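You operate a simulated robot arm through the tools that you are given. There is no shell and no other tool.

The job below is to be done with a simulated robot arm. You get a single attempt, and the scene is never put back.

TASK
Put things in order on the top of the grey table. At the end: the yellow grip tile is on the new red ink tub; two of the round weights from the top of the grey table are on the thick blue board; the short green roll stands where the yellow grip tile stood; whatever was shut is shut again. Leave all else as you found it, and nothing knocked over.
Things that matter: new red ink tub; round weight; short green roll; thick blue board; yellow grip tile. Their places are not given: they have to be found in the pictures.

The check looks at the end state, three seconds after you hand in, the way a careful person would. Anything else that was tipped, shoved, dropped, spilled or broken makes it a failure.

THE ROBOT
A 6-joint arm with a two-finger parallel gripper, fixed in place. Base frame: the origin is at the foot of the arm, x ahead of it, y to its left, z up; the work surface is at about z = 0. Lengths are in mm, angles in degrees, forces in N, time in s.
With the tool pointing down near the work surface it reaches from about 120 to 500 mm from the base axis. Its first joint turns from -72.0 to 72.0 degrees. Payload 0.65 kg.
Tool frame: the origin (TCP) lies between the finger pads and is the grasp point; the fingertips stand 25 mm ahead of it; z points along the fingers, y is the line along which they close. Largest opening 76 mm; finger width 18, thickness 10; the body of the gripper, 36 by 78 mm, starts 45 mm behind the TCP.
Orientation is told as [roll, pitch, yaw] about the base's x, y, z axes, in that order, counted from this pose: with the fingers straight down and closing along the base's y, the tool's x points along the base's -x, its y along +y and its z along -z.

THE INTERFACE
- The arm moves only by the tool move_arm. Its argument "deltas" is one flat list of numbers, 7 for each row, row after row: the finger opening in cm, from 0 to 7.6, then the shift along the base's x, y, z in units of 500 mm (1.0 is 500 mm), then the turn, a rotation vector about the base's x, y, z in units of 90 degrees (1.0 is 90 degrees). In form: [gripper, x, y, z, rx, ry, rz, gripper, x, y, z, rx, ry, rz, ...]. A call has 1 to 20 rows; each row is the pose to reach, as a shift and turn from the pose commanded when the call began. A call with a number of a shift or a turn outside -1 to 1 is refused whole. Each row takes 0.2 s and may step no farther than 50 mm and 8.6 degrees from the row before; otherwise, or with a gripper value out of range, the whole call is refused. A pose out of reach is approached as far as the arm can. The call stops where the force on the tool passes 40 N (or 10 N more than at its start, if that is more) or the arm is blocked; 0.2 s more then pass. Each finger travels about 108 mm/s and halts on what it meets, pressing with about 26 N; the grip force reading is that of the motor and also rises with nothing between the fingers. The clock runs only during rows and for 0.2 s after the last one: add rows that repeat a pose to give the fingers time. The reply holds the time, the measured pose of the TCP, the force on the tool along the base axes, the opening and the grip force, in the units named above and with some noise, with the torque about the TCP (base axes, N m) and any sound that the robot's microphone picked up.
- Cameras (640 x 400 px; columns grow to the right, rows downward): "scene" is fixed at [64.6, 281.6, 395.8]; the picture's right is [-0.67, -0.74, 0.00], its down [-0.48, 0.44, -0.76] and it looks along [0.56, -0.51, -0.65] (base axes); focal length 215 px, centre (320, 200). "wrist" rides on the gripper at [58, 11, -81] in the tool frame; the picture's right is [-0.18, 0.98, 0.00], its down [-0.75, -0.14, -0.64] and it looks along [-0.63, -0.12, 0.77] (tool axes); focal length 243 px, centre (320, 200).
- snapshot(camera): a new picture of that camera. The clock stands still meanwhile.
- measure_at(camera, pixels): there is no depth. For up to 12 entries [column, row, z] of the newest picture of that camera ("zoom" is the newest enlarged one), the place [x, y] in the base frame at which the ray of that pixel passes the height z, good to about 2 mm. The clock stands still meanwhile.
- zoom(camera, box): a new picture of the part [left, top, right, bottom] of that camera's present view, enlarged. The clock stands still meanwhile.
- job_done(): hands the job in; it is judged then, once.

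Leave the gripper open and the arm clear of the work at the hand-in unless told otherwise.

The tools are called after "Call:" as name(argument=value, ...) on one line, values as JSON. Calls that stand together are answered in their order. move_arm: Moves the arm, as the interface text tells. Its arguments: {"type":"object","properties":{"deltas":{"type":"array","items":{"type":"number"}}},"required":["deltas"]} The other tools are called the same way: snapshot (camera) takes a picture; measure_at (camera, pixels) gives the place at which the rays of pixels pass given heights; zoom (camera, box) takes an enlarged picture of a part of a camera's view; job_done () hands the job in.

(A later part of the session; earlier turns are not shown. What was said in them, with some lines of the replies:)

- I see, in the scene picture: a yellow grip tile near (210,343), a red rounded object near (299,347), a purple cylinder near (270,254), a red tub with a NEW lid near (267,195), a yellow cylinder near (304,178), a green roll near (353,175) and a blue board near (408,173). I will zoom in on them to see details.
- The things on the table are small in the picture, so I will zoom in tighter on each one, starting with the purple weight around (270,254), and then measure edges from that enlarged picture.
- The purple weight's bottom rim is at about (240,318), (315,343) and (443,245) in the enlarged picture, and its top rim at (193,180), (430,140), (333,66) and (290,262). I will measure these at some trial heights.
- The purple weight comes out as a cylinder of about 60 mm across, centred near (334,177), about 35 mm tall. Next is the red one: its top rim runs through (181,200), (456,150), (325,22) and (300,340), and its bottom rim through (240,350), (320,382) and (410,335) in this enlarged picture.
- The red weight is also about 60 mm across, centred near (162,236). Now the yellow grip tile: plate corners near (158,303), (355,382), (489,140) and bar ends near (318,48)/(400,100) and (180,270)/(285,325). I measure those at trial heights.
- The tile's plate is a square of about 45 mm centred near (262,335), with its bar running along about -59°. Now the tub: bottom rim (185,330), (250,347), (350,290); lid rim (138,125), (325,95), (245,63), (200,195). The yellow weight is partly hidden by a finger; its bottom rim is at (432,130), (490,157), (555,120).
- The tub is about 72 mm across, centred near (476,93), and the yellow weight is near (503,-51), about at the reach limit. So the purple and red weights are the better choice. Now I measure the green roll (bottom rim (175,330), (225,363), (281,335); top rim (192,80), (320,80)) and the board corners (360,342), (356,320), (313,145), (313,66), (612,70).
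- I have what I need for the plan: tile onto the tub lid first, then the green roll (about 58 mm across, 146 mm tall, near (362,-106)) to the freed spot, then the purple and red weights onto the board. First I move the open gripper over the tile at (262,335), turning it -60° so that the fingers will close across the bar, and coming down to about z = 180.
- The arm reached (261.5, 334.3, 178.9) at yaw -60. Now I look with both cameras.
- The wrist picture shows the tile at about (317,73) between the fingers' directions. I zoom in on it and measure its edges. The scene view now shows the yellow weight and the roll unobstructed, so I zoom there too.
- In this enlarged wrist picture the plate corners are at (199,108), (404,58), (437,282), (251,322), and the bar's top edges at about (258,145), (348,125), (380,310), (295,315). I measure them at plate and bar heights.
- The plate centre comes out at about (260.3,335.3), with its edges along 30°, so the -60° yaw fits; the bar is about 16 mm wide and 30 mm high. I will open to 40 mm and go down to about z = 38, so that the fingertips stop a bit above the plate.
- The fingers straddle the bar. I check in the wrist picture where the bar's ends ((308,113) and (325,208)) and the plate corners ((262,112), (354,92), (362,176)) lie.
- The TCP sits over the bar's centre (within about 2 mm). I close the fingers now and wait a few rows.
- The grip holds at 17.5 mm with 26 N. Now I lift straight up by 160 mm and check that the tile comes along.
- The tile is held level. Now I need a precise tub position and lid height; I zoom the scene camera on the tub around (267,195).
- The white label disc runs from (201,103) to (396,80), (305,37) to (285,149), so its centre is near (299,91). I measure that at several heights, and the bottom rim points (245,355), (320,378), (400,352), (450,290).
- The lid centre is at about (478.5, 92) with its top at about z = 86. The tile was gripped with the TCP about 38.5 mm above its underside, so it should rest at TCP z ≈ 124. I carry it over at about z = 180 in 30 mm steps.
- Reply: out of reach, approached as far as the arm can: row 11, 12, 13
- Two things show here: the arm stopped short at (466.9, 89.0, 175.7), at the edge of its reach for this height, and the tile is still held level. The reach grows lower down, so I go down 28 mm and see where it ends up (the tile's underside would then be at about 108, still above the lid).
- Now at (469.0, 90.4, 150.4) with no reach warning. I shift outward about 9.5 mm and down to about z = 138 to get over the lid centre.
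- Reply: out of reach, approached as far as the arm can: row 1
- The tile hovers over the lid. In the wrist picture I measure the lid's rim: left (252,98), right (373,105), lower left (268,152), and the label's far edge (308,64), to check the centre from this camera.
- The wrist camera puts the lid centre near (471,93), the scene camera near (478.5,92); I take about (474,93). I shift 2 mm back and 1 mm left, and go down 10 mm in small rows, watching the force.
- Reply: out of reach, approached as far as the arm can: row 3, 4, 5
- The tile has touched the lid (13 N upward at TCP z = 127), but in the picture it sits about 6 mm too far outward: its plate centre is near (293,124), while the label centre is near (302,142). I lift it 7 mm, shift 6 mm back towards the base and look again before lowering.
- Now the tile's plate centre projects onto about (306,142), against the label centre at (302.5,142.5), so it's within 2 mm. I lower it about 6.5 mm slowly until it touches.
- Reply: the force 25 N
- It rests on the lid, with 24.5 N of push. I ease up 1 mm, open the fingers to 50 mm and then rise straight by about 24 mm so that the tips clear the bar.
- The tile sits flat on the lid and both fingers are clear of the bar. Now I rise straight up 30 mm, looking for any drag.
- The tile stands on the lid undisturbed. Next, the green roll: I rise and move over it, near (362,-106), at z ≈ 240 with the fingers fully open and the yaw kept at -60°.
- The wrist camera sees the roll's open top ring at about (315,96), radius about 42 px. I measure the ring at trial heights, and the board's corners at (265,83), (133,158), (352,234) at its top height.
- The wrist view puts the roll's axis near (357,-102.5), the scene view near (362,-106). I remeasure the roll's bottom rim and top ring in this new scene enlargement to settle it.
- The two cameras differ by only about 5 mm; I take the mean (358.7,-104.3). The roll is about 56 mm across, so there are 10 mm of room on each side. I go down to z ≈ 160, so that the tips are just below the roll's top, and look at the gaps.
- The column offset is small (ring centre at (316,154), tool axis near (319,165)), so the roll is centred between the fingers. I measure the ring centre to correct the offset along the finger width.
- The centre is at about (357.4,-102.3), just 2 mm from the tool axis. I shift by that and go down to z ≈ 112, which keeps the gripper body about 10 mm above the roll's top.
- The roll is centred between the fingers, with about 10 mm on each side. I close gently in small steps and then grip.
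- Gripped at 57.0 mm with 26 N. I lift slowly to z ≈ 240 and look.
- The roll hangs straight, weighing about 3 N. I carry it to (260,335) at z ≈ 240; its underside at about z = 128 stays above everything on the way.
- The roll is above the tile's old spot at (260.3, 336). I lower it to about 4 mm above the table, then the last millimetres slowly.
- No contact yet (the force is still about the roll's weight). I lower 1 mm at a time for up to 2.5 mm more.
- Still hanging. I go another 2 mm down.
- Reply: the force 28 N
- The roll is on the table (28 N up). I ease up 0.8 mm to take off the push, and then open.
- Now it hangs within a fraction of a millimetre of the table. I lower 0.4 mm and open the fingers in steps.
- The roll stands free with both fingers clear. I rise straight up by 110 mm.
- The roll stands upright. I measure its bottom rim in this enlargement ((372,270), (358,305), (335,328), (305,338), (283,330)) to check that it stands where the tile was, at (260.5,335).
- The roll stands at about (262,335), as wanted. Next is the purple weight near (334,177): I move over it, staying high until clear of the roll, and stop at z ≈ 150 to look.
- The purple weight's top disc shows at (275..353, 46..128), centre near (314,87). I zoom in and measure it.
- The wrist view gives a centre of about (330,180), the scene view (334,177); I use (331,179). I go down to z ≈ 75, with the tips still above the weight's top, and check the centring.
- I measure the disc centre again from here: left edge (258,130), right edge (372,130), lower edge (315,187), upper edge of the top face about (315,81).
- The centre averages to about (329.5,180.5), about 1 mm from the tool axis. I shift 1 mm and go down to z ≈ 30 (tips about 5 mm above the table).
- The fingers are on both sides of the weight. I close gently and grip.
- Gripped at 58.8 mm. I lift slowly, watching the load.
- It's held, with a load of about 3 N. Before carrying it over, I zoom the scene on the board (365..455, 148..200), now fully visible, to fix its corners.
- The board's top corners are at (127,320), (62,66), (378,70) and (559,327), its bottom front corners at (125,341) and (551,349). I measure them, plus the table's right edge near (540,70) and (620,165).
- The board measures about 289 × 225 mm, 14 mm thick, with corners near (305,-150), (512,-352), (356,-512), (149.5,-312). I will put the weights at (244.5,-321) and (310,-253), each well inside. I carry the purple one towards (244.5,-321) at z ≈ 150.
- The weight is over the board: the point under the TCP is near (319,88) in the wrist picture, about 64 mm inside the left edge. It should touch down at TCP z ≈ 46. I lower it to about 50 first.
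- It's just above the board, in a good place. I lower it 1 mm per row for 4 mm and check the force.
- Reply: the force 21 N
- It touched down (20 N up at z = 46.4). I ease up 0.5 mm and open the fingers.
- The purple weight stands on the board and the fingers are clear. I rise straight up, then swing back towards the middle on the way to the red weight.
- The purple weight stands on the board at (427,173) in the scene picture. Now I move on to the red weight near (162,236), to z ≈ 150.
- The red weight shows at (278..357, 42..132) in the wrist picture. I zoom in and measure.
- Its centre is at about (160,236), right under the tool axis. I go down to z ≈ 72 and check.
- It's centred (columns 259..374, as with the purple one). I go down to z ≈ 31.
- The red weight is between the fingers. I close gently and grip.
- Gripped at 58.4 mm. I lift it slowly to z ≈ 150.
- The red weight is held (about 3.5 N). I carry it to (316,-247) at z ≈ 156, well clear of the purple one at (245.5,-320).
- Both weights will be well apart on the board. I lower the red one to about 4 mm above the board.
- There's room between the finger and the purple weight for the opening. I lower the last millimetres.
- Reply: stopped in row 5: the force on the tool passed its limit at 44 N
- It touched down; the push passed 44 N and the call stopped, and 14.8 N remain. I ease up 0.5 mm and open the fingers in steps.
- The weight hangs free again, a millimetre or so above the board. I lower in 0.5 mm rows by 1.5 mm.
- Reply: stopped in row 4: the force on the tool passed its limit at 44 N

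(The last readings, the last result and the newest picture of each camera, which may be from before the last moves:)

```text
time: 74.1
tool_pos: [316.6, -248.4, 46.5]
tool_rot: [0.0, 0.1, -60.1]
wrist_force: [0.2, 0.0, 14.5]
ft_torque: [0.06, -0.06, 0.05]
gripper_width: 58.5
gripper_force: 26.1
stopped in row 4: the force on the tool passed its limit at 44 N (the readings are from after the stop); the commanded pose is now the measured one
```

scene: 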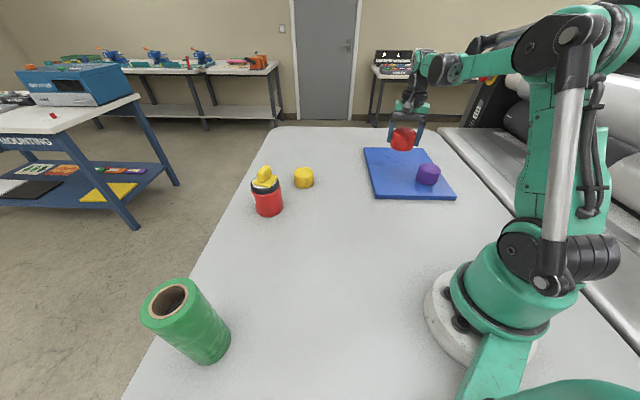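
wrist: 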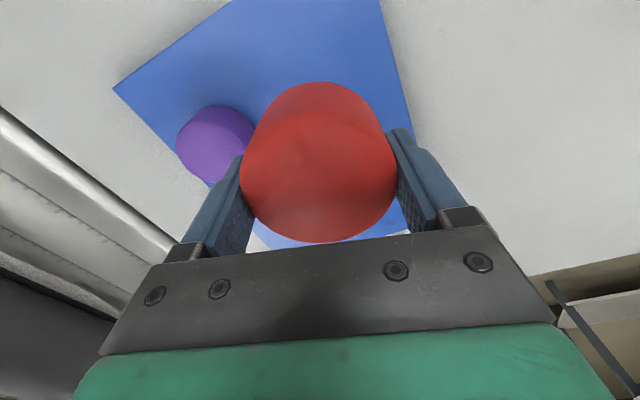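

It's in contact again, with 14.5 N. I open from here without moving.

Call:
move_arm(deltas=[5.8, 0, 0, 0, 0, 0, 0, 6.2, 0, 0, 0, 0, 0, 0, 6.8, 0, 0, 0, 0, 0, 0, 7.6, 0, 0, 0, 0, 0, 0, 7.6, 0, 0, 0, 0, 0, 0])

Call:
zoom(camera="scene", box=[352, 115, 480, 210])

Call:
snapshot(camera="wrist")

```text
time: 75.3
tool_pos: [315.7, -246.9, 46.8]
tool_rot: [0.0, 0.0, -60.1]
wrist_force: [0.5, -0.2, 0.0]
ft_torque: [0.01, -0.01, 0.01]
gripper_width: 76.1
gripper_force: 0.0
```

```text
4.21 times, centred on (416, 162) of scene
```

zoom: 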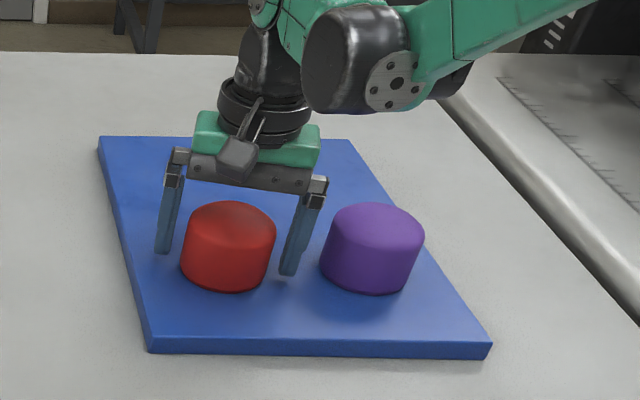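

```text
taken
```

wrist: 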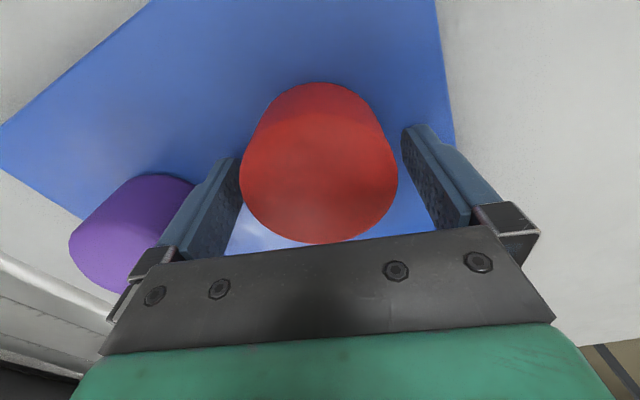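

Both weights stand on the board and the fingers are clear. I rise straight up to z ≈ 180 and then draw back to the middle, near (280,0,250).

Call:
move_arm(deltas=[7.6, 0, 0, 0.02, 0, 0, 0, 7.6, 0, 0, 0.06, 0, 0, 0, 7.6, 0, 0, 0.12, 0, 0, 0, 7.6, 0, 0, 0.19, 0, 0, 0, 7.6, 0, 0, 0.26, 0, 0, 0, 7.6, -0.01, 0.05, 0.3, 0, 0, 0, 7.6, -0.02, 0.12, 0.34, 0, 0, 0, 7.6, -0.03, 0.19, 0.38, 0, 0, 0, 7.6, -0.04, 0.26, 0.4, 0, 0, 0, 7.6, -0.05, 0.33, 0.4, 0, 0, 0, 7.6, -0.06, 0.4, 0.4, 0, 0, 0, 7.6, -0.07, 0.46, 0.4, 0, 0, 0, 7.6, -0.08, 0.5, 0.4, 0, 0, 0, 7.6, -0.08, 0.5, 0.4, 0, 0, 0])

Call:
snapshot(camera="scene")

Call:
snapshot(camera="wrist")

```text
time: 78.3
tool_pos: [276.8, 2.7, 247.2]
tool_rot: [0.0, 0.0, -60.0]
wrist_force: [-0.4, -0.5, -0.5]
ft_torque: [0.04, -0.03, 0.01]
gripper_width: 75.8
gripper_force: 0.1
```

```text
taken
```

scene: 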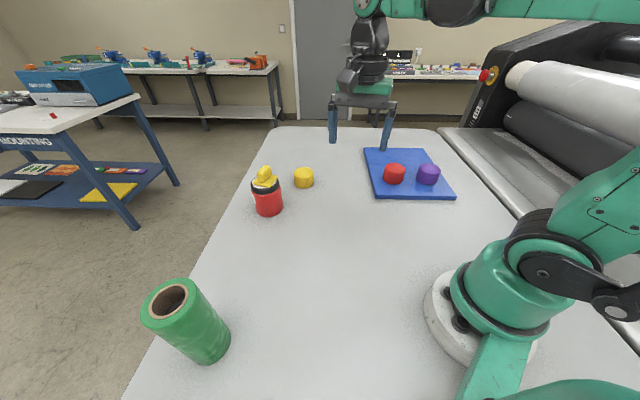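

```text
taken
```

wrist: 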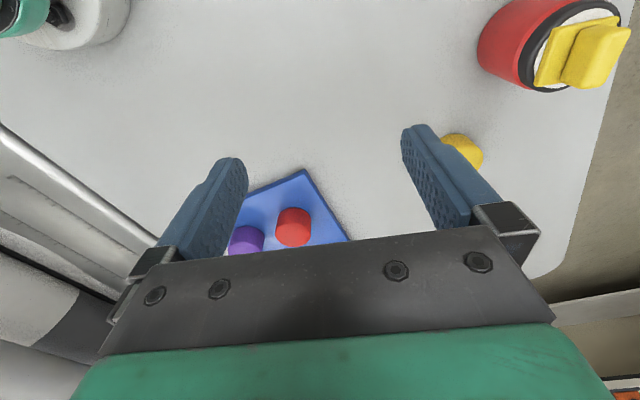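

Everything looks in place. I check closely with zooms of the tub with the tile, the board with the two weights, and the roll.

Call:
zoom(camera="scene", box=[235, 150, 331, 225])

Call:
zoom(camera="scene", box=[120, 260, 270, 380])

Call:
zoom(camera="scene", box=[352, 135, 472, 210])

```text
5.33 times, centred on (283, 188) of scene
```

zoom: 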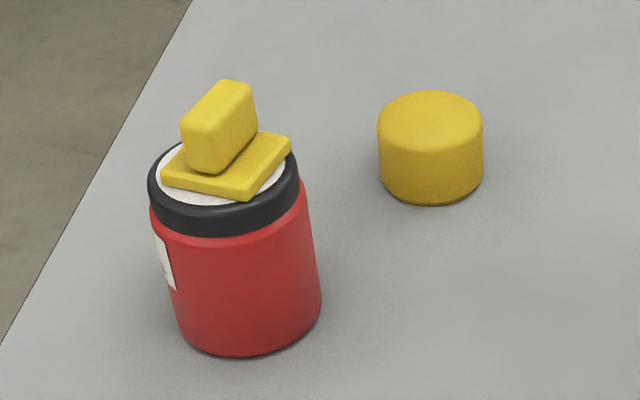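

```text
3.33 times, centred on (195, 320) of scene
```

zoom: 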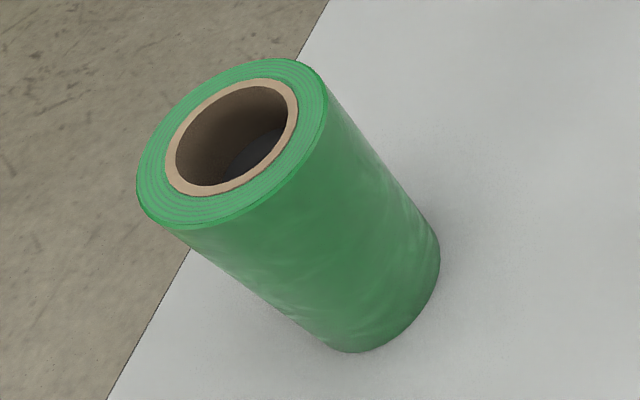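

```text
5.33 times, centred on (412, 172) of scene
```

zoom: 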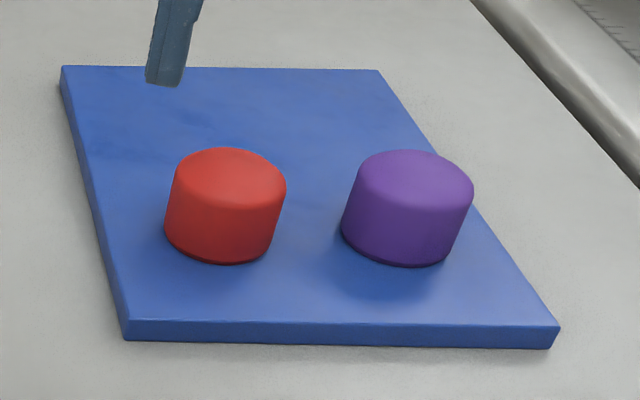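

All is in order: the tile sits flat in the middle of the shut lid, the roll stands upright where the tile was, and the red and purple weights stand on the unmoved board. The yellow weight and the tub haven't moved. The gripper is open and clear, so I hand in.

Call:
job_done()

```text
The job is handed in.
```

The job is handed in, and the last pictures before hand-in showed everything where you asked for it:

- **Yellow grip tile:** it sits flat near the middle of the lid of the new red ink tub. The lid was never opened, and nothing else needed shutting.
- **Round weights:** the red and purple ones stand on the thick blue board, well inside its edges. I left the yellow one alone because it was right at the limit of the arm's reach.
- **Short green roll:** it stands upright where the tile was, within about 2 mm by my measurements.

I saw no shift in the board, the tub or the yellow weight, and nothing was knocked over. While I set the red weight down, the push twice passed the 40 N stop limit (44 N each time). It still came to rest level on the board. The gripper is open, and the arm is clear of the work.
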